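You operate a simulated robot arm through the tools that you are given. There is no shell and no other tool. Be economical: measure what you need, move in short steps, check, and stop when the job is done.

You run a simulated robot arm. Do the job below in one go: nothing can be reset, and whatever is moved stays where it is left.

## Task
Put the steel beaker in the hand basin bowl. Press the blue button of the white meter to switch it off. Take the orange-handled jug on the top of the workbench and put it away on the middle shelf of the narrow steel rack. Put the red-capped sample bottle on the top of the lab bench away on the top of the dosing stand. Take the steel mixing tub and put it on the upper deck of the store trolley. Open the drawer of the syrup table, fetch the fuses box and set it inside and shut the drawer again. Turn the speed knob of the syrup stirrer to 4. Any order will do. Set down upright: steel beaker, orange-handled jug, red-capped sample bottle.

The check looks at the end state, three seconds after you hand in, the way a careful person would. Anything else that was tipped, shoved, dropped, spilled or broken makes it a failure.

## Robot
A 6-joint arm with a fingered hand on a trunk, on a base that drives. Base frame: it is fixed to the floor where the robot stands at the start and does not move with it; the origin is under the middle of the robot, x ahead of it, y to its left, z up; the surface under the hand at the start is at about z = 90. Readings come in cm, degrees, newtons and seconds.
With the tool pointing down near the work surface it reaches from about 50 to 78 cm from the robot's upright axis, wherever it stands. Its first joint turns from -166.0 to 166.0 degrees. Places, roughly: blue button of the white meter [70, -40, 90]; drawer of the syrup table [60, 210, 70]; drawer of the syrup table inside [60, 210, 70]; fuses box [50, 100, 100]; hand basin bowl (42x26 cm) [58, 264, 72]; middle shelf of the narrow steel rack (26x37 cm) [-462, 122, 76]; orange-handled jug [100, -100, 100]; red-capped sample bottle (6x6x14 cm) [90, 70, 100]; speed knob of the syrup stirrer [100, 210, 110]; steel beaker [50, 0, 100]; steel mixing tub (15x15x8 cm) [90, 100, 90]; top of the dosing stand (17x47 cm) [-582, 26, 80]; upper deck of the store trolley [-140, -280, 70]. Payload 4 kg.
The TCP is the grasp point between the finger pads, 2 cm short of the fingertips. In the tool frame z runs along the fingers and y along their closing line. Largest opening 14 cm; the body of the gripper starts 5.4 cm behind the TCP. The gripper is a hand of 3 fingers: y runs from the thumb to the fingers, the wrist lies at [0, 0, -21.5] in the tool frame, and closing takes about 1.5 s.
Orientation is that of the tool frame in the base frame, as a unit quaternion [x, y, z, w]. With the fingers straight down and closing along the base's y, the tool's x points along the base's -x, its y along +y and its z along -z.

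## Interface
- The arm moves only by the tool send_rows. Its argument "rows" is a list of rows, each an object of numbers (a shift or turn left out is 0, a gripper value left out holds the last): "dx", "dy", "dz": the shift along the base's x, y, z in units of 25 mm (1.0 is 25 mm); "ax", "ay", "az": the turn, a rotation vector about the base's x, y, z in units of 6 degrees (1.0 is 6 degrees). In form: [{"dx": .., "dy": .., "dz": .., "ax": .., "ay": .., "az": ..}, ...]. A call has 1 to 8 rows; each row shifts and turns the commanded pose from where the row before left it. "claw" is the gripper command, from -1 (fully open) to 1 (shut), values between in proportion, set as the call begins (left out, the last holds). A call with a number of a shift or a turn outside -1 to 1 is refused whole. A row lasts 0.2 s, in which the tool goes at most 5 cm and 8.6 degrees; a call with a longer step from one row to the next is refused whole, and so is a gripper value outside its range. Where a pose cannot be reached the arm comes as near as it can. A force on the tool above 40 N (or 10 N above the force at the start of the call, whichever is more), or a blocked arm, ends the call early, and 0.2 s more pass. The fingers move at their own pace (about 4.5 cm/s each) and stop on an object; they squeeze with about 24 N. The grip force told is the motor's: it shows also when the fingers shut on nothing. Time passes only in rows, and 0.2 s behind the last, so rows that do not move let the fingers close. The reply holds the time, the measured pose of the TCP, the force on the tool along the base axes, the opening and the grip force, in the units named above and with some noise, with the torque about the TCP (base axes, N m) and any sound that the robot's microphone picked up.
- Cameras (640 x 400 px; columns grow to the right, rows downward): "scene" is now at [5.03, 14.82, 167.46]; the picture's right is [-0.53, -0.85, 0.00], its down [-0.63, 0.39, -0.67] and it looks along [0.57, -0.35, -0.74] (base axes); focal length 276 px, centre (320, 200). "wrist" rides on the gripper at [7.4, -4.3, -7.9] in the tool frame; the picture's right is [0.50, 0.87, 0.00], its down [-0.59, 0.34, -0.73] and it looks along [-0.64, 0.37, 0.68] (tool axes); focal length 275 px, centre (320, 200). There is no depth. A picture from a camera that has moved, and an enlarged one, comes with that camera's place and axes in the base frame and with its lens.
- snapshot(camera): a new picture of that camera. The clock stands still meanwhile.
- raise_lower(by): slides the trunk up (or, below 0, down) by that many cm; the arm and the scene camera ride with it, the base frame stays. It gives what a move gives, with no picture.
- roll_base(legs): drives the robot by 1 to 6 legs, each [ahead, left, turn to the left] in cm, cm and degrees, along the robot's own axes; the way and the turn of a leg run together, so that a leg with both is an arc; at most 150 cm and 180 degrees a leg. The arm and the cameras ride along, it lands a little off, and it stops where it bumps. It gives what a move gives.
- set_fingers(finger1, finger2, thumb_bend): sets how far each is bent, from 0 (flat) to 1 (curled in); at 0.3 the hand is open as for a grip, at 0.7 the pads meet at the TCP. One left out holds its place. A second passes; each finger stops where it meets its share of the squeeze, and holds until it gets a number again. A gripper value or a shape takes the hand back. It gives what a move gives, with no picture; readings hold the bend of each and the force on the fingers (four entries, about 0 where the hand has none), thumb and palm.
- hand_shape(shape): the hand has 3 fingers and takes this shape, open, in about a second: jaw (thumb against the fingers, like two jaws); tri (thumb and two fingers); tip (a fingertip pinch); poke (one finger out to press); point (the index stretched); flat (the hand flat); cup (the hand cupped); fist (a fist). The gripper value then closes the fingers along that shape, each until it touches; the sizes above hold for jaw. It gives what a move gives, with no picture.
- aim_head(pan, tilt): turns the head with the scene camera to pan (to the left, within 120 degrees either way) and tilt (down, from -29 to 69), counted from straight ahead of the robot. It gives what a move gives.
- close_up(camera, box): a new picture of the part [left, top, right, bottom] of that camera's present view, enlarged. The clock stands still meanwhile.
- finish_job(): hands the job in; it is judged then, once.

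Go step by step. Nothing tells you exact positions but the pictures and the camera data: compare them with the known pose of the tool, close in by small moves and look again before you grip or let go. The budget is 207 turns and 192 pictures, counting those below and the enlarged ones. Unless the task says otherwise, let go and move clear before handing in, and close with one line.

The tools are called after ">>>" as name(argument=value, ...) on one line, values as JSON. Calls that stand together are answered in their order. send_rows: Moves the arm, as the interface text tells. Its arguments: {"type":"object","properties":{"rows":{"type":"array","items":{"type":"object","properties":{"dx":{"type":"number"},"dy":{"type":"number"},"dz":{"type":"number"},"ax":{"type":"number"},"ay":{"type":"number"},"az":{"type":"number"}}}},"claw":{"type":"number"}},"required":["rows"]} The other tools are called the same way: raise_lower (by) slides the trunk up or down; hand_shape (shape) gives the hand a shape; set_fingers (finger1, finger2, thumb_bend) moves the fingers one by one; roll_base (legs) drives the base; aim_head (pan, tilt) turns the head that bears the scene camera; snapshot (camera) takes a picture; close_up (camera, box) takes an enlarged picture of a part of a camera's view; finish_job () hands the job in.

At the start:

```text
clock: 0.0
position: [46.34, -15.0, 128.28]
ee_rot: [0.0, 1.0, 0.001, 0.0]
contact_force: [-0.3, -0.7, 0.5]
ft_torque: [-0.01, -0.02, -0.05]
finger_gap: 13.99
gripper_force: 0.1
shape: jaw
bend: [0.3, 0.3, 0.3]
finger forces: [0.0, 0.0, 0.0, 0.0, 0.1, 0.1]
trunk travel left (down, up): [-27.5, 31.5]
robot x, y, heading: [-0.14, 0.03, -0.1]
head pan, tilt: [-32.0, 48.0]
```

scene: 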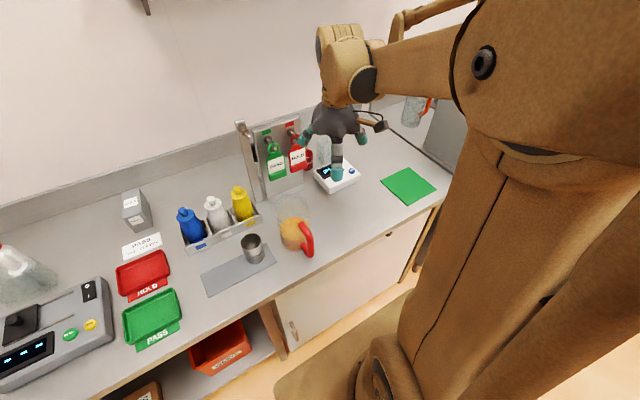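
wrist: 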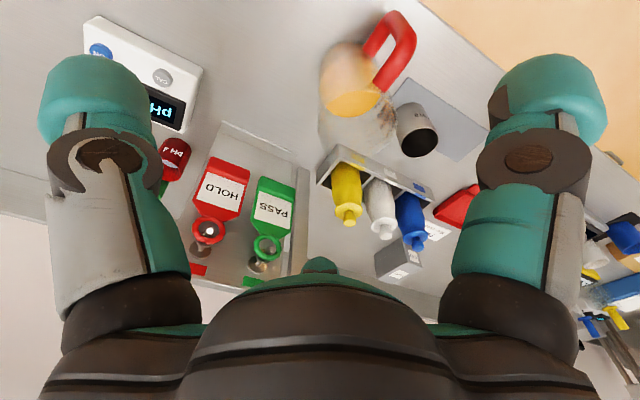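

I see the bench ahead with the steel beaker on a grey mat, a white meter to the right, and an orange/red-handled jug. I'll look around first to locate everything.

>>> aim_head(pan=-60, tilt=35)

>>> snapshot(camera="scene")

>>> aim_head(pan=30, tilt=35)

>>> snapshot(camera="scene")

>>> aim_head(pan=75, tilt=25)

>>> snapshot(camera="scene")

```text
clock: 0.9
position: [46.35, -15.11, 128.17]
ee_rot: [0.0, 1.0, 0.0, 0.0]
contact_force: [0.0, 0.4, 0.8]
ft_torque: [-0.03, 0.01, 0.02]
finger_gap: 13.98
gripper_force: 0.1
shape: jaw
bend: [0.3, 0.3, 0.3]
finger forces: [0.0, 0.0, 0.0, 0.0, 0.1, 0.1]
trunk travel left (down, up): [-27.5, 31.5]
robot x, y, heading: [-0.02, -0.22, 0.1]
head pan, tilt: [-60.0, 35.0]
```

```text
189 pictures are left
camera scene: at [2.75, 11.37, 169.35], right [-0.87, -0.5, 0.0], down [-0.29, 0.5, -0.82], along [0.41, -0.71, -0.57], focal length 276 px, centre (320, 200)
```

scene: 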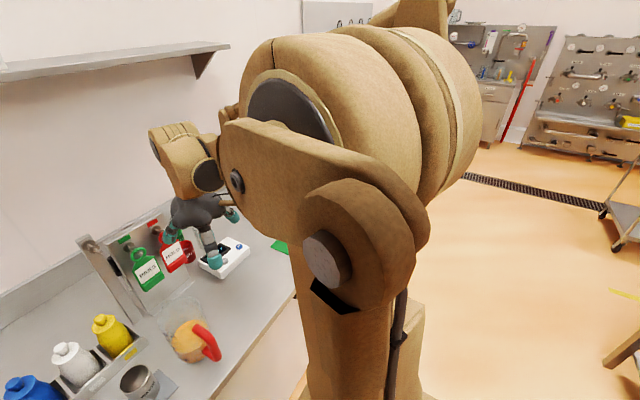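

```text
clock: 2.6
position: [46.26, -15.03, 128.22]
ee_rot: [0.001, 1.0, 0.0, 0.0]
contact_force: [-0.1, -0.1, 0.3]
ft_torque: [-0.06, 0.02, -0.01]
finger_gap: 13.98
gripper_force: 0.1
shape: jaw
bend: [0.3, 0.3, 0.3]
finger forces: [0.0, 0.0, 0.1, 0.0, 0.1, 0.0]
trunk travel left (down, up): [-27.5, 31.5]
robot x, y, heading: [-0.01, -0.16, 0.2]
head pan, tilt: [30.0, 35.0]
```

```text
188 pictures are left
camera scene: at [5.97, 23.39, 169.35], right [0.5, -0.87, 0.0], down [-0.5, -0.29, -0.82], along [0.71, 0.41, -0.57], focal length 276 px, centre (320, 200)
```

scene: 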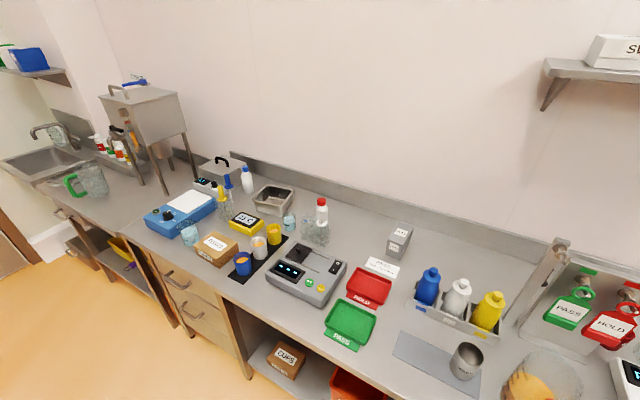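

```text
clock: 3.7
position: [46.34, -15.09, 128.29]
ee_rot: [0.0, 1.0, 0.001, 0.0]
contact_force: [-0.1, -0.1, -0.2]
ft_torque: [0.02, -0.03, -0.04]
finger_gap: 13.98
gripper_force: 0.0
shape: jaw
bend: [0.3, 0.3, 0.3]
finger forces: [0.1, 0.0, 0.0, 0.1, 0.0, 0.0]
trunk travel left (down, up): [-27.5, 31.5]
robot x, y, heading: [0.12, -0.16, -0.2]
head pan, tilt: [75.0, 25.0]
```

```text
187 pictures are left
camera scene: at [0.73, 27.89, 170.93], right [0.97, -0.26, 0.0], down [-0.11, -0.41, -0.91], along [0.24, 0.88, -0.42], focal length 276 px, centre (320, 200)
```

scene: 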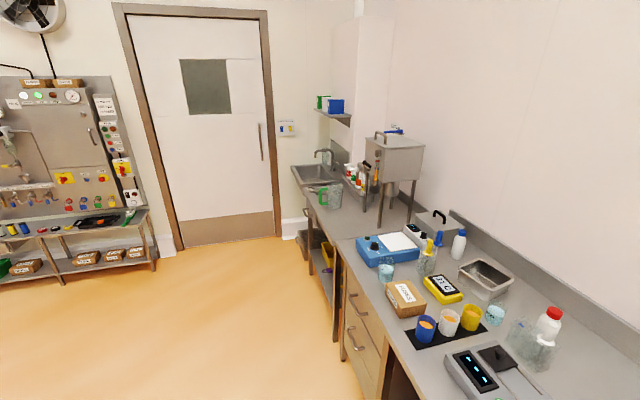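

Bench layout is clear. First the meter: I'll slide right so it lies ahead of me, then look at it closely.

>>> roll_base(legs=[[0, -35, 0]])

>>> hand_shape(shape="poke")

>>> aim_head(pan=-20, tilt=45)

>>> snapshot(camera="scene")

>>> snapshot(camera="wrist")

```text
clock: 6.0
position: [46.69, -49.99, 128.25]
ee_rot: [-0.006, 1.0, 0.0, 0.0]
contact_force: [0.9, -0.6, -0.6]
ft_torque: [0.09, 0.01, 0.04]
finger_gap: 14.02
gripper_force: 0.0
shape: jaw
bend: [0.3, 0.3, 0.3]
finger forces: [0.0, 0.0, 0.0, 0.1, 0.0, 0.0]
trunk travel left (down, up): [-27.5, 31.5]
robot x, y, heading: [0.03, -35.0, 0.8]
head pan, tilt: [75.0, 25.0]
```

```text
clock: 6.9
position: [46.55, -49.98, 128.24]
ee_rot: [-0.005, 1.0, 0.0, 0.0]
contact_force: [0.0, -0.5, -0.1]
ft_torque: [0.02, -0.01, -0.02]
finger_gap: 0.0
gripper_force: 0.0
shape: poke
bend: [0.28, 0.28, 0.72]
finger forces: [0.0, 0.1, 0.0, 0.0, 0.0, 0.0]
trunk travel left (down, up): [-27.5, 31.5]
robot x, y, heading: [0.25, -35.31, 0.5]
head pan, tilt: [75.0, 25.0]
```

```text
clock: 8.6
position: [46.63, -49.87, 128.32]
ee_rot: [-0.006, 1.0, 0.0, 0.0]
contact_force: [0.3, -0.2, -0.8]
ft_torque: [-0.01, -0.02, 0.0]
finger_gap: 0.0
gripper_force: 0.0
shape: poke
bend: [0.28, 0.28, 0.72]
finger forces: [0.0, 0.1, 0.1, 0.0, 0.0, 0.0]
trunk travel left (down, up): [-27.5, 31.5]
robot x, y, heading: [0.26, -35.29, 0.6]
head pan, tilt: [-20.0, 45.0]
```

```text
186 pictures are left
camera scene: at [6.0, -19.05, 167.87], right [-0.33, -0.94, 0.0], down [-0.67, 0.23, -0.71], along [0.67, -0.23, -0.71], focal length 276 px, centre (320, 200)
```

scene: 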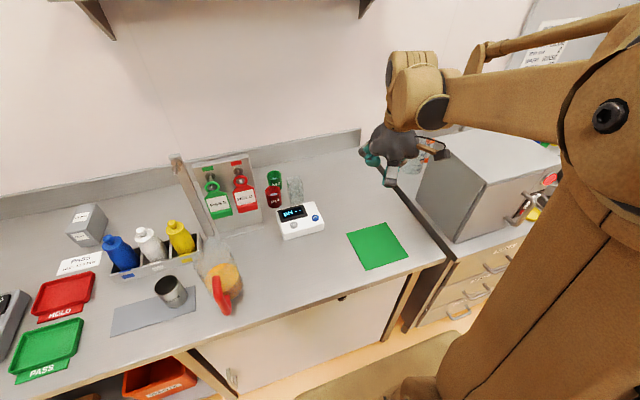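

```text
185 pictures are left
camera wrist: at [39.3, -54.23, 136.2], right [-0.51, 0.86, 0.0], down [0.58, 0.35, 0.73], along [0.63, 0.37, -0.68], focal length 275 px, centre (320, 200)
```

wrist: 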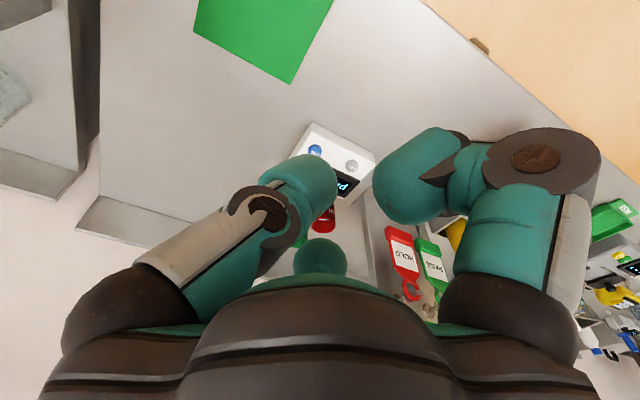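

I see the meter with its blue button at right of the display. I'll check the hand's poke shape close up.

>>> close_up(camera="scene", box=[340, 110, 460, 200])

>>> close_up(camera="scene", box=[260, 180, 350, 250])

```text
4.44 times, centred on (400, 155) of scene
camera zoom: at [6.0, -19.05, 167.87], right [-0.33, -0.94, 0.0], down [-0.67, 0.23, -0.71], along [0.67, -0.23, -0.71], focal length 1226 px, centre (-36, 400)
```

zoom: 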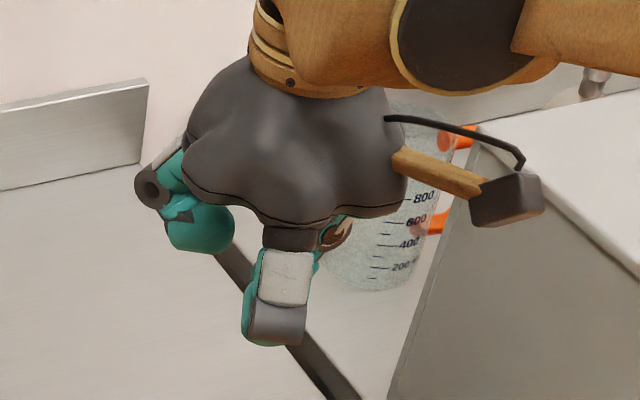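

```text
5.71 times, centred on (305, 215) of scene
camera zoom: at [6.0, -19.05, 167.87], right [-0.33, -0.94, 0.0], down [-0.67, 0.23, -0.71], along [0.67, -0.23, -0.71], focal length 1576 px, centre (406, 114)
```

zoom: 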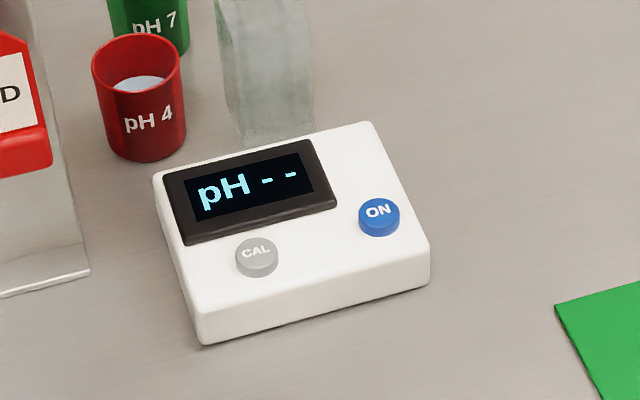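

The thumb is the poking tip; the blue button is at about (67.5, -39, 94). I'll move over it, staying high.

>>> send_rows(rows=[{"dx": 1, "dy": 0.55}, {"dx": 1, "dy": 0.55}, {"dx": 1, "dy": 0.55}, {"dx": 1, "dy": 0.55}, {"dx": 1, "dy": 0.55}, {"dx": 1, "dy": 0.55}, {"dx": 1, "dy": 0.55}, {"dx": 1, "dy": 0.55}])

>>> send_rows(rows=[{"dx": 0.35, "dz": -1}, {"dz": -1}, {"dz": -1}, {"dz": -1}, {"dz": -1}, {"dz": -1}, {"dz": -1}, {}])

>>> snapshot(camera="wrist")

>>> snapshot(camera="scene")

```text
clock: 10.4
position: [66.76, -38.77, 128.33]
ee_rot: [-0.005, 1.0, 0.0, -0.001]
contact_force: [-0.3, 0.8, 0.5]
ft_torque: [0.01, 0.02, 0.0]
finger_gap: 0.0
gripper_force: 0.0
shape: poke
bend: [0.28, 0.28, 0.72]
finger forces: [0.0, 0.1, 0.1, 0.1, 0.0, 0.0]
trunk travel left (down, up): [-27.5, 31.5]
robot x, y, heading: [0.51, -35.22, 0.5]
head pan, tilt: [-20.0, 45.0]
```

```text
clock: 12.2
position: [67.62, -38.83, 110.69]
ee_rot: [-0.005, 1.0, 0.0, -0.001]
contact_force: [-0.9, -0.1, 0.8]
ft_torque: [0.02, -0.02, 0.02]
finger_gap: 0.0
gripper_force: 0.0
shape: poke
bend: [0.28, 0.28, 0.71]
finger forces: [0.0, 0.0, 0.0, 0.0, 0.1, 0.0]
trunk travel left (down, up): [-27.5, 31.5]
robot x, y, heading: [0.17, -35.54, 0.6]
head pan, tilt: [-20.0, 45.0]
```

```text
182 pictures are left
camera wrist: at [60.19, -43.21, 118.65], right [-0.51, 0.86, 0.0], down [0.58, 0.35, 0.73], along [0.63, 0.37, -0.68], focal length 275 px, centre (320, 200)
```

wrist: 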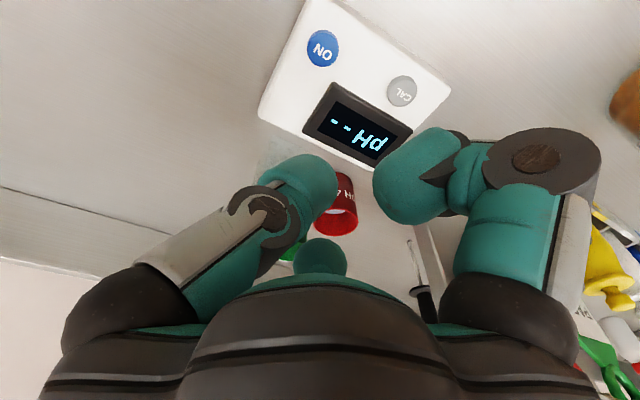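

```text
181 pictures are left
camera scene: at [5.98, -19.06, 167.87], right [-0.33, -0.94, 0.0], down [-0.67, 0.23, -0.71], along [0.67, -0.23, -0.71], focal length 276 px, centre (320, 200)
```

scene: 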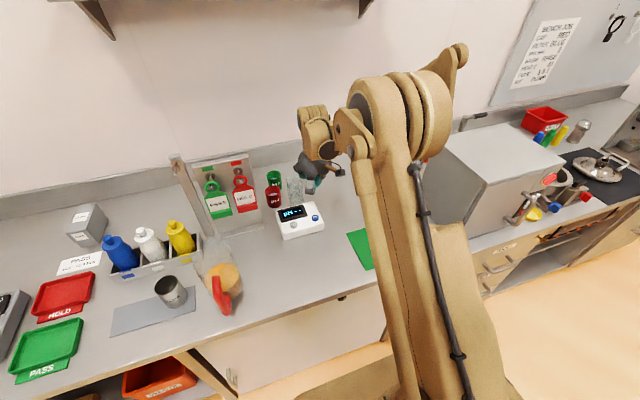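

Aligned above the button. I'll descend, then take a look before pressing.

>>> send_rows(rows=[{"dy": 0.18, "dx": -0.1, "dz": -1}, {"dz": -1}, {"dz": -1}, {"dz": -1}, {"dz": -0.4}, {}])

>>> snapshot(camera="wrist")

>>> close_up(camera="scene", box=[260, 150, 370, 250])

```text
clock: 13.6
position: [67.24, -38.3, 99.66]
ee_rot: [-0.005, 1.0, 0.0, 0.0]
contact_force: [-0.2, 0.2, -0.1]
ft_torque: [-0.02, 0.04, 0.0]
finger_gap: 0.0
gripper_force: 0.1
shape: poke
bend: [0.28, 0.28, 0.71]
finger forces: [0.0, 0.1, 0.0, 0.0, 0.1, 0.0]
trunk travel left (down, up): [-27.5, 31.5]
robot x, y, heading: [0.22, -35.12, 0.5]
head pan, tilt: [-20.0, 45.0]
```

```text
180 pictures are left
camera wrist: at [59.88, -42.63, 107.65], right [-0.51, 0.86, 0.0], down [0.58, 0.35, 0.73], along [0.63, 0.37, -0.68], focal length 275 px, centre (320, 200)
```

wrist: 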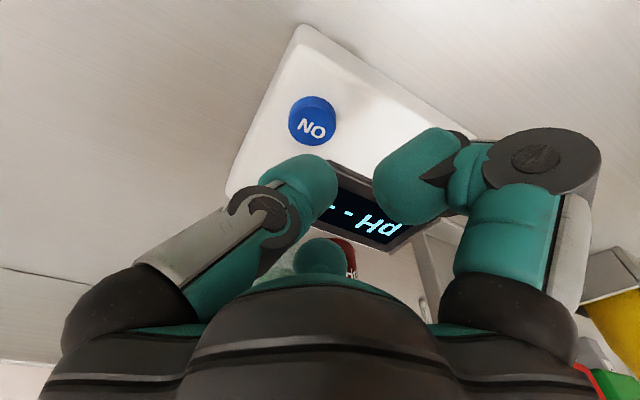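

```text
4.00 times, centred on (315, 200) of scene
camera zoom: at [6.02, -19.05, 167.87], right [-0.33, -0.94, 0.0], down [-0.67, 0.23, -0.71], along [0.67, -0.23, -0.71], focal length 1104 px, centre (340, 200)
```

zoom: 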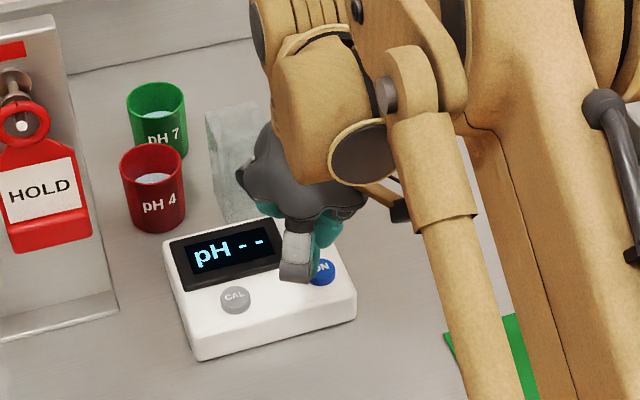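

The thumb tip looks to be over the button. I'll go down in tiny steps and watch the finger forces to learn which tip touches.

>>> send_rows(rows=[{"dz": -0.3}, {"dz": -0.3}, {"dz": -0.3}, {}])

>>> snapshot(camera="wrist")

>>> close_up(camera="scene", box=[290, 180, 350, 240])

```text
clock: 14.6
position: [67.31, -38.33, 97.42]
ee_rot: [-0.005, 1.0, 0.0, 0.0]
contact_force: [0.2, 0.3, 0.6]
ft_torque: [0.02, -0.03, 0.01]
finger_gap: 0.0
gripper_force: 0.0
shape: poke
bend: [0.28, 0.28, 0.71]
finger forces: [0.1, 0.0, 0.1, 0.1, 0.0, 0.0]
trunk travel left (down, up): [-27.5, 31.5]
robot x, y, heading: [0.39, -35.18, 0.3]
head pan, tilt: [-20.0, 45.0]
```

```text
178 pictures are left
camera wrist: at [59.87, -42.69, 105.46], right [-0.51, 0.86, 0.0], down [0.58, 0.35, 0.73], along [0.63, 0.37, -0.68], focal length 275 px, centre (320, 200)
```

wrist: 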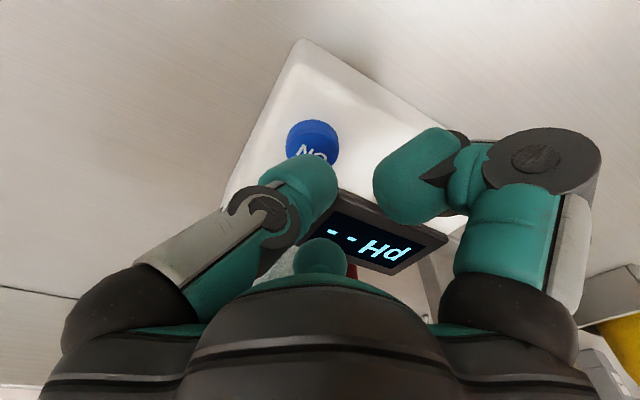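

```text
6.67 times, centred on (320, 210) of scene
camera zoom: at [6.02, -19.05, 167.87], right [-0.33, -0.94, 0.0], down [-0.67, 0.23, -0.71], along [0.67, -0.23, -0.71], focal length 1839 px, centre (320, 133)
```

zoom: 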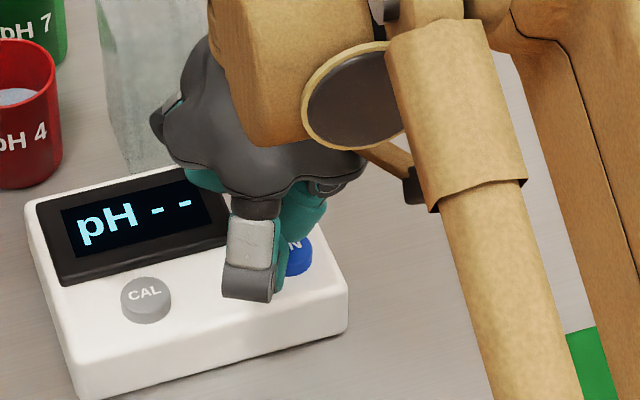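

The extended poking finger is actually the one nearer the robot (about 3 cm toward me and 2.5 cm left of the TCP). I'll lift and shift so that this finger is over the blue button.

>>> send_rows(rows=[{"dz": 1}, {"dz": 0.6}, {"dx": 0.6, "dy": -0.6}, {"dx": 0.6, "dy": -0.65}, {}])

>>> snapshot(camera="wrist")

>>> close_up(camera="scene", box=[290, 180, 350, 240])

```text
clock: 15.8
position: [70.37, -41.59, 101.47]
ee_rot: [-0.005, 1.0, 0.0, -0.001]
contact_force: [-0.3, 0.4, -0.2]
ft_torque: [-0.02, -0.01, -0.01]
finger_gap: 0.01
gripper_force: 0.0
shape: poke
bend: [0.28, 0.28, 0.71]
finger forces: [0.0, 0.0, 0.0, 0.0, 0.1, 0.0]
trunk travel left (down, up): [-27.5, 31.5]
robot x, y, heading: [0.41, -35.41, 0.6]
head pan, tilt: [-20.0, 45.0]
```

```text
176 pictures are left
camera wrist: at [62.92, -45.9, 109.48], right [-0.51, 0.86, 0.0], down [0.58, 0.35, 0.73], along [0.63, 0.37, -0.68], focal length 275 px, centre (320, 200)
```

wrist: 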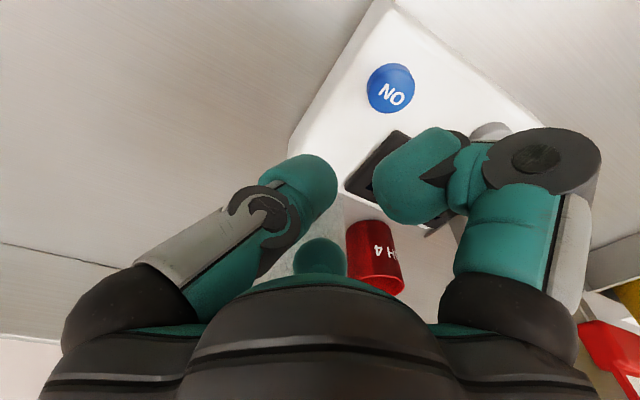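

```text
6.67 times, centred on (320, 210) of scene
camera zoom: at [5.99, -19.03, 167.87], right [-0.33, -0.94, 0.0], down [-0.67, 0.23, -0.71], along [0.67, -0.23, -0.71], focal length 1839 px, centre (320, 133)
```

zoom: 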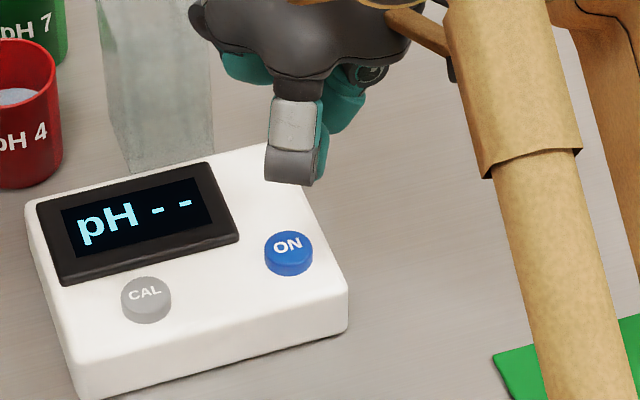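

The finger now lines up with the button. Descending slowly to press.

>>> send_rows(rows=[{"dz": -0.7, "dx": 0.1}, {"dz": -0.7}, {"dz": -0.3}, {}])

>>> close_up(camera="scene", box=[290, 180, 350, 240])

```text
clock: 16.8
position: [70.66, -41.6, 97.15]
ee_rot: [-0.005, 1.0, 0.0, -0.001]
contact_force: [-0.1, 0.2, 0.3]
ft_torque: [-0.02, -0.01, -0.01]
finger_gap: 0.01
gripper_force: 0.1
shape: poke
bend: [0.28, 0.28, 0.71]
finger forces: [0.0, 0.0, 0.1, 0.0, 0.1, 0.0]
trunk travel left (down, up): [-27.5, 31.5]
robot x, y, heading: [-0.15, -35.26, 0.5]
head pan, tilt: [-20.0, 45.0]
```

```text
6.67 times, centred on (320, 210) of scene
camera zoom: at [6.02, -19.05, 167.87], right [-0.33, -0.94, 0.0], down [-0.67, 0.23, -0.71], along [0.67, -0.23, -0.71], focal length 1839 px, centre (320, 133)
```

zoom: 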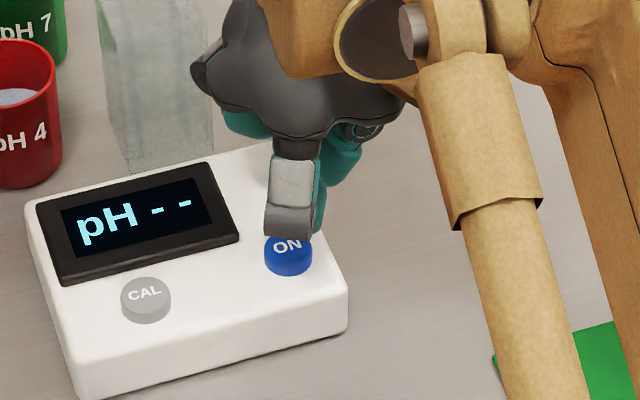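

>>> send_rows(rows=[{"dz": -0.2}, {"dz": -0.2}, {"dz": -0.15}, {"dz": -0.15}])

>>> close_up(camera="scene", box=[290, 180, 350, 240])

```text
clock: 17.8
position: [70.52, -41.41, 95.55]
ee_rot: [-0.005, 1.0, 0.001, 0.0]
contact_force: [0.2, -0.3, 0.6]
ft_torque: [0.01, 0.02, 0.01]
finger_gap: 0.0
gripper_force: 0.0
shape: poke
bend: [0.28, 0.28, 0.71]
finger forces: [0.0, 0.0, 0.1, 0.1, 0.0, 0.1]
trunk travel left (down, up): [-27.5, 31.5]
robot x, y, heading: [0.41, -35.5, 0.2]
head pan, tilt: [-20.0, 45.0]
```

```text
6.67 times, centred on (320, 210) of scene
camera zoom: at [6.03, -19.05, 167.87], right [-0.33, -0.94, 0.0], down [-0.67, 0.23, -0.71], along [0.67, -0.23, -0.71], focal length 1839 px, centre (320, 133)
```

zoom: 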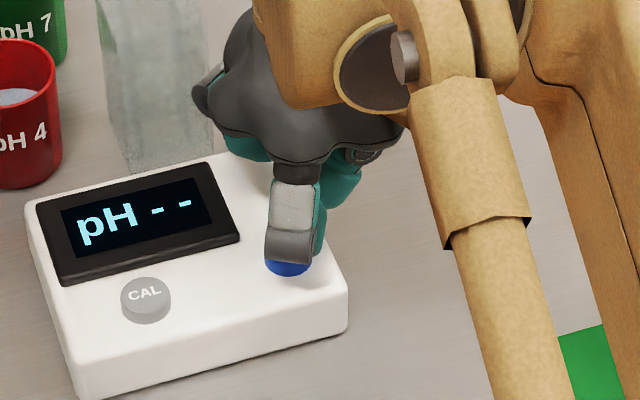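

>>> send_rows(rows=[{"dz": -0.15}, {"dz": -0.1}, {"dz": -0.1}])

>>> close_up(camera="scene", box=[290, 180, 350, 240])

```text
clock: 18.6
position: [70.6, -41.73, 94.82]
ee_rot: [-0.004, 1.0, 0.0, 0.0]
contact_force: [1.6, -10.7, 30.2]
ft_torque: [0.02, 0.07, -0.03]
finger_gap: 0.0
gripper_force: 0.1
shape: poke
bend: [0.27, 0.28, 0.73]
finger forces: [1.9, 0.0, 0.0, 0.0, 29.0, 0.1]
trunk travel left (down, up): [-27.5, 31.5]
robot x, y, heading: [-0.06, -35.3, 0.4]
head pan, tilt: [-20.0, 45.0]
heard: click
```

```text
6.67 times, centred on (320, 210) of scene
camera zoom: at [5.68, -19.21, 167.93], right [-0.33, -0.94, 0.0], down [-0.67, 0.24, -0.71], along [0.67, -0.24, -0.71], focal length 1839 px, centre (320, 133)
```

zoom: 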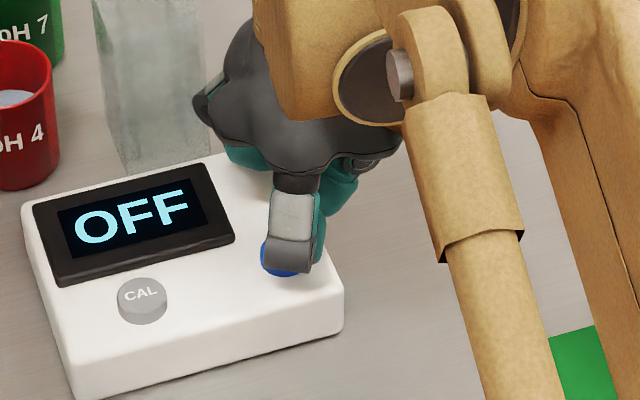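

The meter reads OFF. Lifting clear, retracting and sliding left to the beaker.

>>> send_rows(rows=[{"dz": 1}, {"dz": 1}, {"dz": 1}, {"dz": 1}, {"dz": 1}, {"dz": 1}, {"dz": 1}, {"dz": 1}])

>>> send_rows(rows=[{"dx": -1, "dz": 1}, {"dx": -1, "dz": 1}, {"dx": -1, "dz": 1}, {"dx": -1, "dz": 1}, {"dx": -1, "dz": 1}, {"dx": -1}, {"dx": -1}, {"dx": -1}])

>>> hand_shape(shape="jaw")

>>> roll_base(legs=[[0, 45, 0]])

>>> aim_head(pan=-10, tilt=55)

>>> snapshot(camera="scene")

>>> snapshot(camera="wrist")

```text
clock: 20.4
position: [70.47, -41.65, 114.78]
ee_rot: [-0.005, 1.0, 0.0, 0.0]
contact_force: [-0.2, 0.2, 0.0]
ft_torque: [0.01, 0.04, 0.04]
finger_gap: 0.0
gripper_force: 0.1
shape: poke
bend: [0.27, 0.28, 0.71]
finger forces: [0.0, 0.1, 0.0, 0.0, 0.0, 0.0]
trunk travel left (down, up): [-27.5, 31.5]
robot x, y, heading: [0.39, -35.26, 0.7]
head pan, tilt: [-20.0, 45.0]
```

```text
clock: 22.2
position: [50.58, -41.45, 127.45]
ee_rot: [-0.005, 1.0, 0.001, 0.0]
contact_force: [-0.2, 0.2, -0.1]
ft_torque: [0.0, -0.03, -0.01]
finger_gap: 0.0
gripper_force: 0.0
shape: poke
bend: [0.27, 0.28, 0.71]
finger forces: [0.1, 0.1, 0.0, 0.1, 0.0, 0.0]
trunk travel left (down, up): [-27.5, 31.5]
robot x, y, heading: [0.04, -35.5, 0.5]
head pan, tilt: [-20.0, 45.0]
```

```text
clock: 23.1
position: [50.76, -41.52, 127.32]
ee_rot: [-0.005, 1.0, 0.0, 0.0]
contact_force: [1.5, 0.2, -0.3]
ft_torque: [0.0, 0.01, -0.02]
finger_gap: 13.99
gripper_force: 0.0
shape: jaw
bend: [0.3, 0.3, 0.3]
finger forces: [0.0, 0.0, 0.0, 0.1, 0.0, 0.0]
trunk travel left (down, up): [-27.5, 31.5]
robot x, y, heading: [0.18, -35.56, 0.6]
head pan, tilt: [-20.0, 45.0]
```

```text
clock: 25.8
position: [50.48, 2.51, 127.19]
ee_rot: [0.004, 1.0, -0.001, 0.001]
contact_force: [-0.5, -0.3, 0.0]
ft_torque: [-0.01, 0.03, 0.03]
finger_gap: 14.0
gripper_force: 0.0
shape: jaw
bend: [0.3, 0.3, 0.3]
finger forces: [0.0, 0.0, 0.1, 0.0, 0.0, 0.1]
trunk travel left (down, up): [-27.5, 31.5]
robot x, y, heading: [0.12, 9.27, -0.4]
head pan, tilt: [-20.0, 45.0]
```

```text
clock: 26.5
position: [50.63, 2.34, 127.26]
ee_rot: [0.003, 1.0, 0.001, 0.0]
contact_force: [0.3, -0.9, 1.3]
ft_torque: [-0.01, 0.05, -0.03]
finger_gap: 14.01
gripper_force: 0.1
shape: jaw
bend: [0.3, 0.3, 0.3]
finger forces: [0.0, 0.0, 0.0, 0.0, 0.1, 0.0]
trunk travel left (down, up): [-27.5, 31.5]
robot x, y, heading: [0.17, 9.27, -0.3]
head pan, tilt: [-10.0, 55.0]
```

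```text
171 pictures are left
camera scene: at [5.63, 27.08, 166.53], right [-0.18, -0.98, 0.0], down [-0.81, 0.15, -0.57], along [0.56, -0.1, -0.82], focal length 276 px, centre (320, 200)
```

scene: 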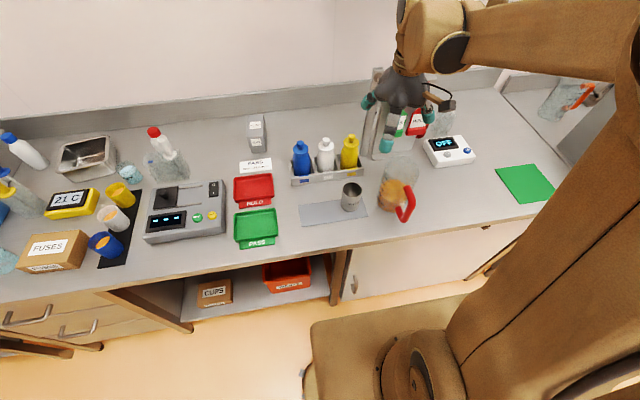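

```text
170 pictures are left
camera wrist: at [43.07, -1.87, 135.19], right [-0.5, 0.87, 0.0], down [0.59, 0.34, 0.73], along [0.64, 0.36, -0.68], focal length 275 px, centre (320, 200)
```

wrist: 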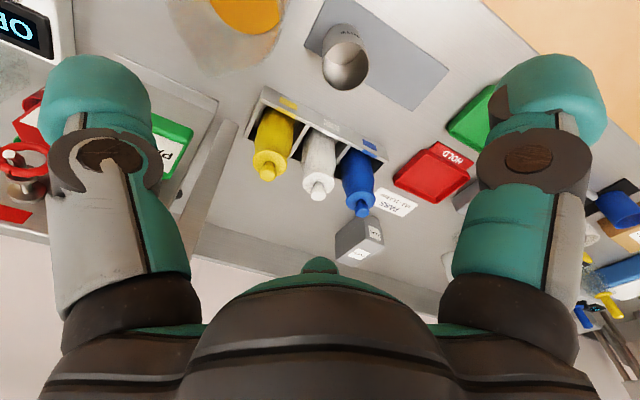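

The beaker is at about (54, 8), with the jug just right of it. I'll zoom in for its size.

>>> close_up(camera="scene", box=[290, 150, 430, 240])

```text
4.44 times, centred on (360, 195) of scene
camera zoom: at [5.63, 27.08, 166.53], right [-0.18, -0.98, 0.0], down [-0.81, 0.15, -0.57], along [0.56, -0.1, -0.82], focal length 1226 px, centre (142, 222)
```

zoom: 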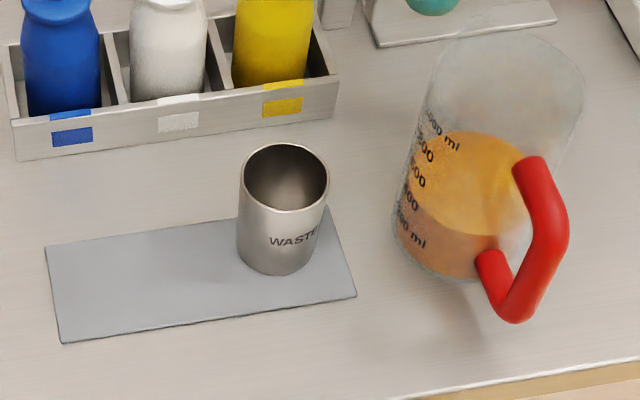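

Beaker centre about (53.8, 8.3), 9 cm tall, 6 cm wide. I'll part-close the hand and move above it.

>>> send_rows(rows=[{"dx": 0.64, "dy": 1, "dz": -1}, {"dx": 0.64, "dy": 1, "dz": -1}, {"dy": 0.36, "dz": -1}, {"dz": -1}, {"dz": -1}, {"dz": -1}, {"dz": -0.5}, {}], claw=-0.35)

>>> snapshot(camera="wrist")

>>> close_up(camera="scene", box=[290, 150, 430, 240])

```text
clock: 28.3
position: [53.66, 8.33, 111.08]
ee_rot: [0.003, 1.0, 0.0, 0.0]
contact_force: [0.6, -0.5, 0.1]
ft_torque: [0.02, 0.01, 0.03]
finger_gap: 9.51
gripper_force: 0.1
shape: jaw
bend: [0.27, 0.27, 0.26]
finger forces: [0.0, 0.0, 0.0, 0.1, 0.0, 0.0]
trunk travel left (down, up): [-27.5, 31.5]
robot x, y, heading: [-0.07, 9.21, -0.2]
head pan, tilt: [-10.0, 55.0]
```

```text
168 pictures are left
camera wrist: at [46.29, 4.04, 118.88], right [-0.5, 0.87, 0.0], down [0.59, 0.34, 0.73], along [0.64, 0.36, -0.68], focal length 275 px, centre (320, 200)
```

wrist: 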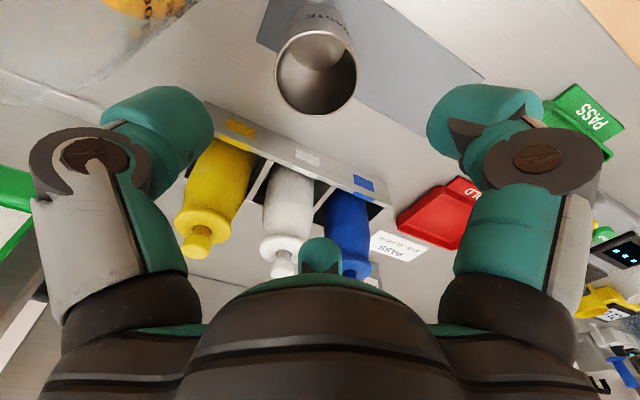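

```text
4.44 times, centred on (360, 195) of scene
camera zoom: at [5.62, 27.1, 166.53], right [-0.18, -0.98, 0.0], down [-0.81, 0.15, -0.57], along [0.56, -0.1, -0.82], focal length 1226 px, centre (142, 222)
```

zoom: 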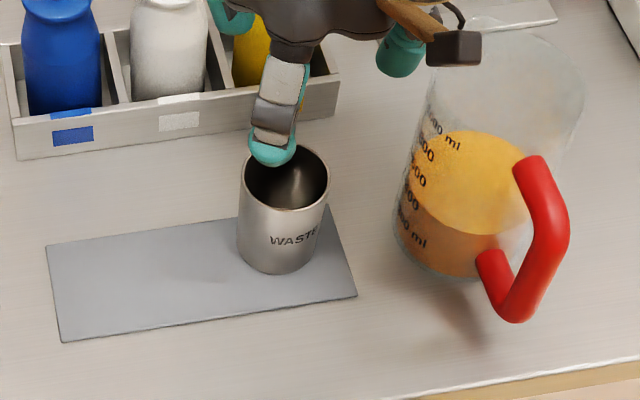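

The three fingers are arranged centrically around the TCP, ideal for a round beaker. I'll narrow the opening a bit and come to just above the rim to check.

>>> send_rows(rows=[{"dy": -0.08, "dz": -0.9}, {"dz": -0.9}, {"dz": -0.9}, {}], claw=-0.16)

>>> snapshot(camera="wrist")

>>> close_up(camera="scene", box=[290, 150, 430, 240])

```text
clock: 29.3
position: [53.68, 8.11, 104.26]
ee_rot: [0.003, 1.0, 0.0, -0.001]
contact_force: [-0.2, 0.4, 0.3]
ft_torque: [0.01, -0.02, 0.04]
finger_gap: 8.17
gripper_force: 0.1
shape: jaw
bend: [0.31, 0.31, 0.3]
finger forces: [0.0, 0.0, 0.1, 0.0, 0.0, 0.1]
trunk travel left (down, up): [-27.5, 31.5]
robot x, y, heading: [0.18, 8.99, -0.2]
head pan, tilt: [-10.0, 55.0]
```

```text
166 pictures are left
camera wrist: at [46.2, 3.84, 112.15], right [-0.5, 0.87, 0.0], down [0.59, 0.34, 0.73], along [0.64, 0.36, -0.68], focal length 275 px, centre (320, 200)
```

wrist: 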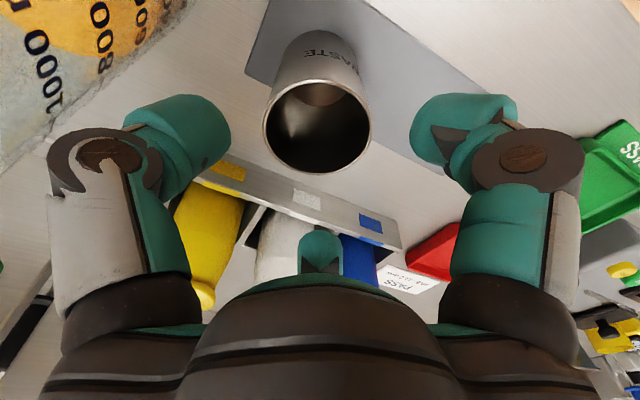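

```text
4.44 times, centred on (360, 195) of scene
camera zoom: at [5.59, 27.11, 166.53], right [-0.18, -0.98, 0.0], down [-0.81, 0.15, -0.57], along [0.56, -0.1, -0.82], focal length 1226 px, centre (142, 222)
```

zoom: 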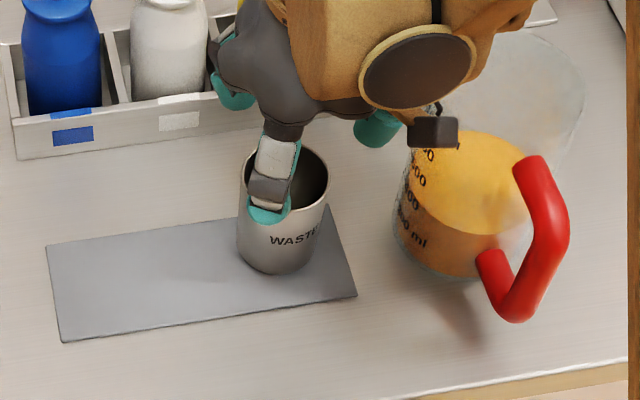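

Centred well enough. Descending around the beaker and closing.

>>> send_rows(rows=[{"dy": -0.06, "dz": -0.8}, {"dz": -0.8}, {"dz": -0.8}, {"dz": -0.8}, {}])

>>> send_rows(rows=[{}, {}, {}, {}, {}, {}, {}, {}], claw=1)

>>> close_up(camera="scene", box=[290, 150, 430, 240])

```text
clock: 30.5
position: [53.6, 7.74, 96.33]
ee_rot: [0.003, 1.0, 0.0, 0.0]
contact_force: [0.1, -0.5, -0.1]
ft_torque: [0.0, 0.01, 0.03]
finger_gap: 8.14
gripper_force: 0.1
shape: jaw
bend: [0.31, 0.31, 0.3]
finger forces: [0.0, 0.0, 0.0, 0.0, 0.0, 0.1]
trunk travel left (down, up): [-27.5, 31.5]
robot x, y, heading: [0.06, 9.42, -0.4]
head pan, tilt: [-10.0, 55.0]
```

```text
clock: 32.3
position: [53.73, 7.76, 96.25]
ee_rot: [0.002, 1.0, -0.001, 0.0]
contact_force: [-0.2, -0.3, -0.3]
ft_torque: [-0.02, -0.01, 0.02]
finger_gap: 5.28
gripper_force: 24.2
shape: jaw
bend: [0.4, 0.36, 0.4]
finger forces: [20.2, 21.5, 0.0, 0.0, 20.6, 0.0]
trunk travel left (down, up): [-27.5, 31.5]
robot x, y, heading: [0.2, 9.36, -0.3]
head pan, tilt: [-10.0, 55.0]
```

```text
4.44 times, centred on (360, 195) of scene
camera zoom: at [5.64, 27.1, 166.53], right [-0.18, -0.98, 0.0], down [-0.81, 0.15, -0.57], along [0.56, -0.1, -0.82], focal length 1226 px, centre (142, 222)
```

zoom: 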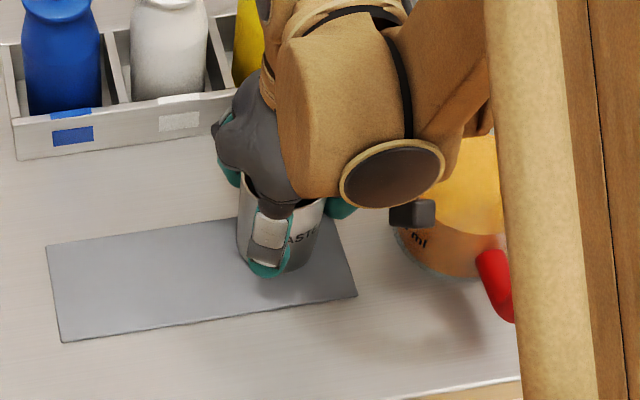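

Firm grip on the beaker. Lifting, retracting, then driving left toward the basin.

>>> send_rows(rows=[{"dz": 1}, {"dz": 1}, {"dz": 1}, {"dz": 1}, {"dz": 1}, {"dz": 1}, {"dz": 1}, {"dz": 1}])

>>> send_rows(rows=[{"dz": 1, "dx": -0.5}, {"dz": 1, "dx": -0.5}, {"dz": 1, "dx": -0.5}, {"dz": 1, "dx": -0.5}, {"dz": 1, "dx": -0.5}, {"dz": 1}, {}])

>>> aim_head(pan=60, tilt=35)

>>> roll_base(legs=[[0, 100, 0]])

>>> snapshot(camera="scene")

```text
clock: 34.1
position: [53.85, 7.65, 116.42]
ee_rot: [0.003, 1.0, 0.0, 0.001]
contact_force: [-0.2, 0.0, -1.2]
ft_torque: [0.0, 0.01, 0.0]
finger_gap: 5.3
gripper_force: 23.7
shape: jaw
bend: [0.4, 0.36, 0.4]
finger forces: [20.4, 22.0, 0.0, 0.0, 20.7, 0.0]
trunk travel left (down, up): [-27.5, 31.5]
robot x, y, heading: [-0.32, 9.46, -0.6]
head pan, tilt: [-10.0, 55.0]
```

```text
clock: 35.7
position: [47.43, 7.84, 131.36]
ee_rot: [0.003, 1.0, 0.0, 0.0]
contact_force: [0.5, 0.0, -1.1]
ft_torque: [0.01, -0.02, 0.0]
finger_gap: 5.24
gripper_force: 23.9
shape: jaw
bend: [0.4, 0.36, 0.4]
finger forces: [20.4, 22.2, 0.0, 0.0, 20.6, 0.0]
trunk travel left (down, up): [-27.5, 31.5]
robot x, y, heading: [-0.16, 9.26, -0.2]
head pan, tilt: [-10.0, 55.0]
```

```text
clock: 37.1
position: [47.42, 8.06, 131.29]
ee_rot: [0.002, 1.0, 0.0, 0.001]
contact_force: [0.4, 0.6, -1.4]
ft_torque: [0.02, 0.02, -0.03]
finger_gap: 5.25
gripper_force: 23.9
shape: jaw
bend: [0.4, 0.36, 0.4]
finger forces: [20.4, 22.3, 0.0, 0.0, 20.7, 0.0]
trunk travel left (down, up): [-27.5, 31.5]
robot x, y, heading: [0.16, 9.2, -0.3]
head pan, tilt: [60.0, 35.0]
```

```text
clock: 42.3
position: [46.53, 109.84, 131.48]
ee_rot: [-0.012, 1.0, -0.001, 0.001]
contact_force: [0.0, 0.6, -1.5]
ft_torque: [0.0, 0.02, 0.0]
finger_gap: 5.26
gripper_force: 24.1
shape: jaw
bend: [0.4, 0.36, 0.4]
finger forces: [20.4, 22.2, 0.0, 0.0, 20.7, 0.0]
trunk travel left (down, up): [-27.5, 31.5]
robot x, y, heading: [-0.91, 109.74, 1.1]
head pan, tilt: [60.0, 35.0]
```

```text
163 pictures are left
camera scene: at [1.35, 136.52, 169.34], right [0.88, -0.48, 0.0], down [-0.28, -0.5, -0.82], along [0.39, 0.72, -0.57], focal length 276 px, centre (320, 200)
```

scene: 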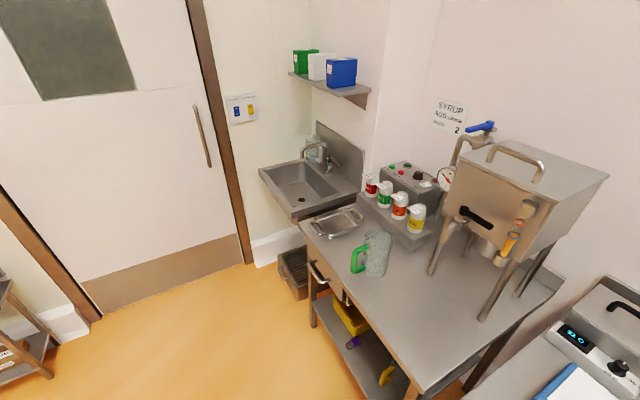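

The basin is left of the syrup table, bowl centre around (58, 264). Driving further left, keeping the arm high over the jug and table.

>>> roll_base(legs=[[0, 133, -1]])

>>> aim_head(pan=15, tilt=52)

>>> snapshot(camera="scene")

>>> snapshot(camera="wrist")

```text
clock: 49.0
position: [41.73, 244.72, 131.31]
ee_rot: [-0.024, 1.0, 0.0, 0.0]
contact_force: [-0.2, 0.5, -0.9]
ft_torque: [0.01, 0.01, 0.01]
finger_gap: 5.25
gripper_force: 24.5
shape: jaw
bend: [0.4, 0.36, 0.4]
finger forces: [20.4, 22.1, 0.1, 0.1, 20.6, 0.0]
trunk travel left (down, up): [-27.5, 31.5]
robot x, y, heading: [-5.81, 244.04, 2.7]
head pan, tilt: [60.0, 35.0]
```

```text
clock: 50.1
position: [41.83, 244.77, 131.37]
ee_rot: [-0.023, 1.0, -0.001, 0.0]
contact_force: [-0.1, 0.2, -0.9]
ft_torque: [0.0, -0.01, 0.01]
finger_gap: 5.27
gripper_force: 23.7
shape: jaw
bend: [0.4, 0.36, 0.4]
finger forces: [20.3, 22.2, 0.0, 0.0, 20.6, 0.0]
trunk travel left (down, up): [-27.5, 31.5]
robot x, y, heading: [-5.65, 243.98, 2.7]
head pan, tilt: [15.0, 52.0]
```

```text
162 pictures are left
camera scene: at [-0.92, 264.81, 166.91], right [0.31, -0.95, 0.0], down [-0.75, -0.24, -0.62], along [0.59, 0.19, -0.79], focal length 276 px, centre (320, 200)
```

scene: 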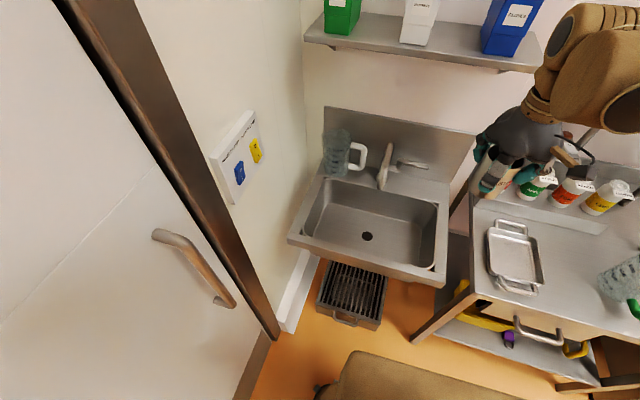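

```text
161 pictures are left
camera wrist: at [34.52, 240.09, 139.33], right [-0.54, 0.84, 0.0], down [0.57, 0.37, 0.73], along [0.62, 0.4, -0.68], focal length 275 px, centre (320, 200)
```

wrist: 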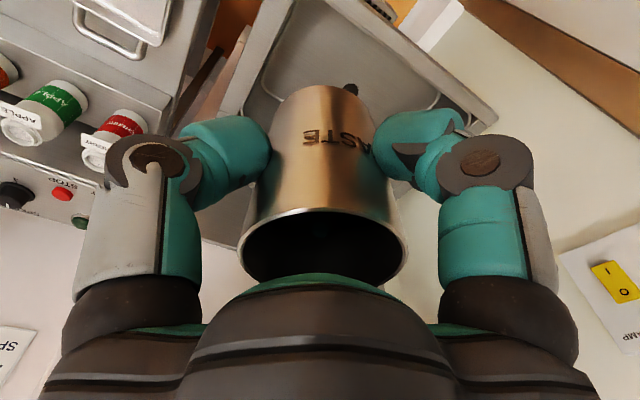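

The bowl is clearly visible with its drain at (58, 264). I'll set the beaker at about (55, 257), moving over at height first and then lowering.

>>> send_rows(rows=[{"dx": 0.9, "dy": 0.82}, {"dx": 0.9, "dy": 0.82}, {"dx": 0.9, "dy": 0.82}, {"dx": 0.9, "dy": 0.82}, {"dx": 0.9, "dy": 0.82}, {"dx": 0.8, "dy": 0.8}, {}])

>>> raise_lower(by=-15)

>>> send_rows(rows=[{"dz": -1}, {"dz": -1}, {"dz": -1}, {"dz": -1}, {"dz": -1}, {"dz": -1}, {"dz": -1}, {"dz": -1}])

>>> snapshot(camera="scene")

```text
clock: 51.8
position: [54.81, 256.95, 131.29]
ee_rot: [-0.024, 1.0, 0.0, 0.0]
contact_force: [0.4, -0.2, -0.3]
ft_torque: [0.03, -0.02, 0.02]
finger_gap: 5.26
gripper_force: 23.9
shape: jaw
bend: [0.4, 0.36, 0.4]
finger forces: [20.4, 22.4, 0.1, 0.0, 20.8, 0.0]
trunk travel left (down, up): [-27.5, 31.5]
robot x, y, heading: [-5.6, 243.7, 2.7]
head pan, tilt: [15.0, 52.0]
```

```text
clock: 53.5
position: [54.93, 257.02, 116.27]
ee_rot: [-0.023, 1.0, 0.0, 0.0]
contact_force: [0.5, 0.2, -1.6]
ft_torque: [-0.04, 0.0, 0.01]
finger_gap: 5.26
gripper_force: 23.7
shape: jaw
bend: [0.4, 0.36, 0.4]
finger forces: [20.3, 22.3, 0.1, 0.1, 20.7, 0.0]
trunk travel left (down, up): [-12.5, 46.5]
robot x, y, heading: [-5.42, 243.99, 2.5]
head pan, tilt: [15.0, 52.0]
```

```text
clock: 55.3
position: [54.77, 257.02, 96.43]
ee_rot: [-0.024, 1.0, 0.0, 0.0]
contact_force: [-0.1, 0.4, -1.3]
ft_torque: [0.02, 0.0, -0.03]
finger_gap: 5.25
gripper_force: 24.6
shape: jaw
bend: [0.4, 0.36, 0.4]
finger forces: [20.4, 22.5, 0.0, 0.0, 20.6, 0.0]
trunk travel left (down, up): [-12.5, 46.5]
robot x, y, heading: [-5.72, 243.94, 2.8]
head pan, tilt: [15.0, 52.0]
```

```text
160 pictures are left
camera scene: at [-0.87, 264.82, 151.91], right [0.3, -0.95, 0.0], down [-0.75, -0.24, -0.62], along [0.59, 0.19, -0.79], focal length 276 px, centre (320, 200)
```

scene: 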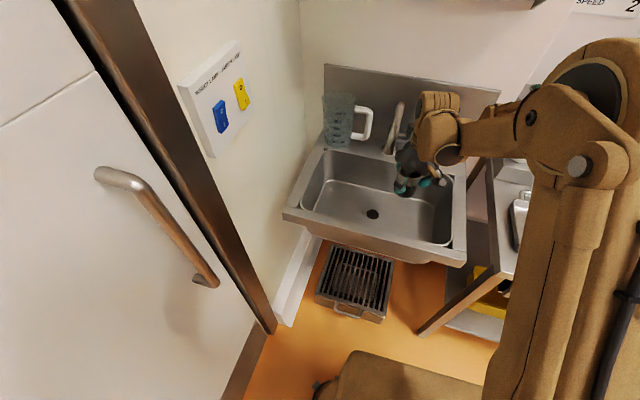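

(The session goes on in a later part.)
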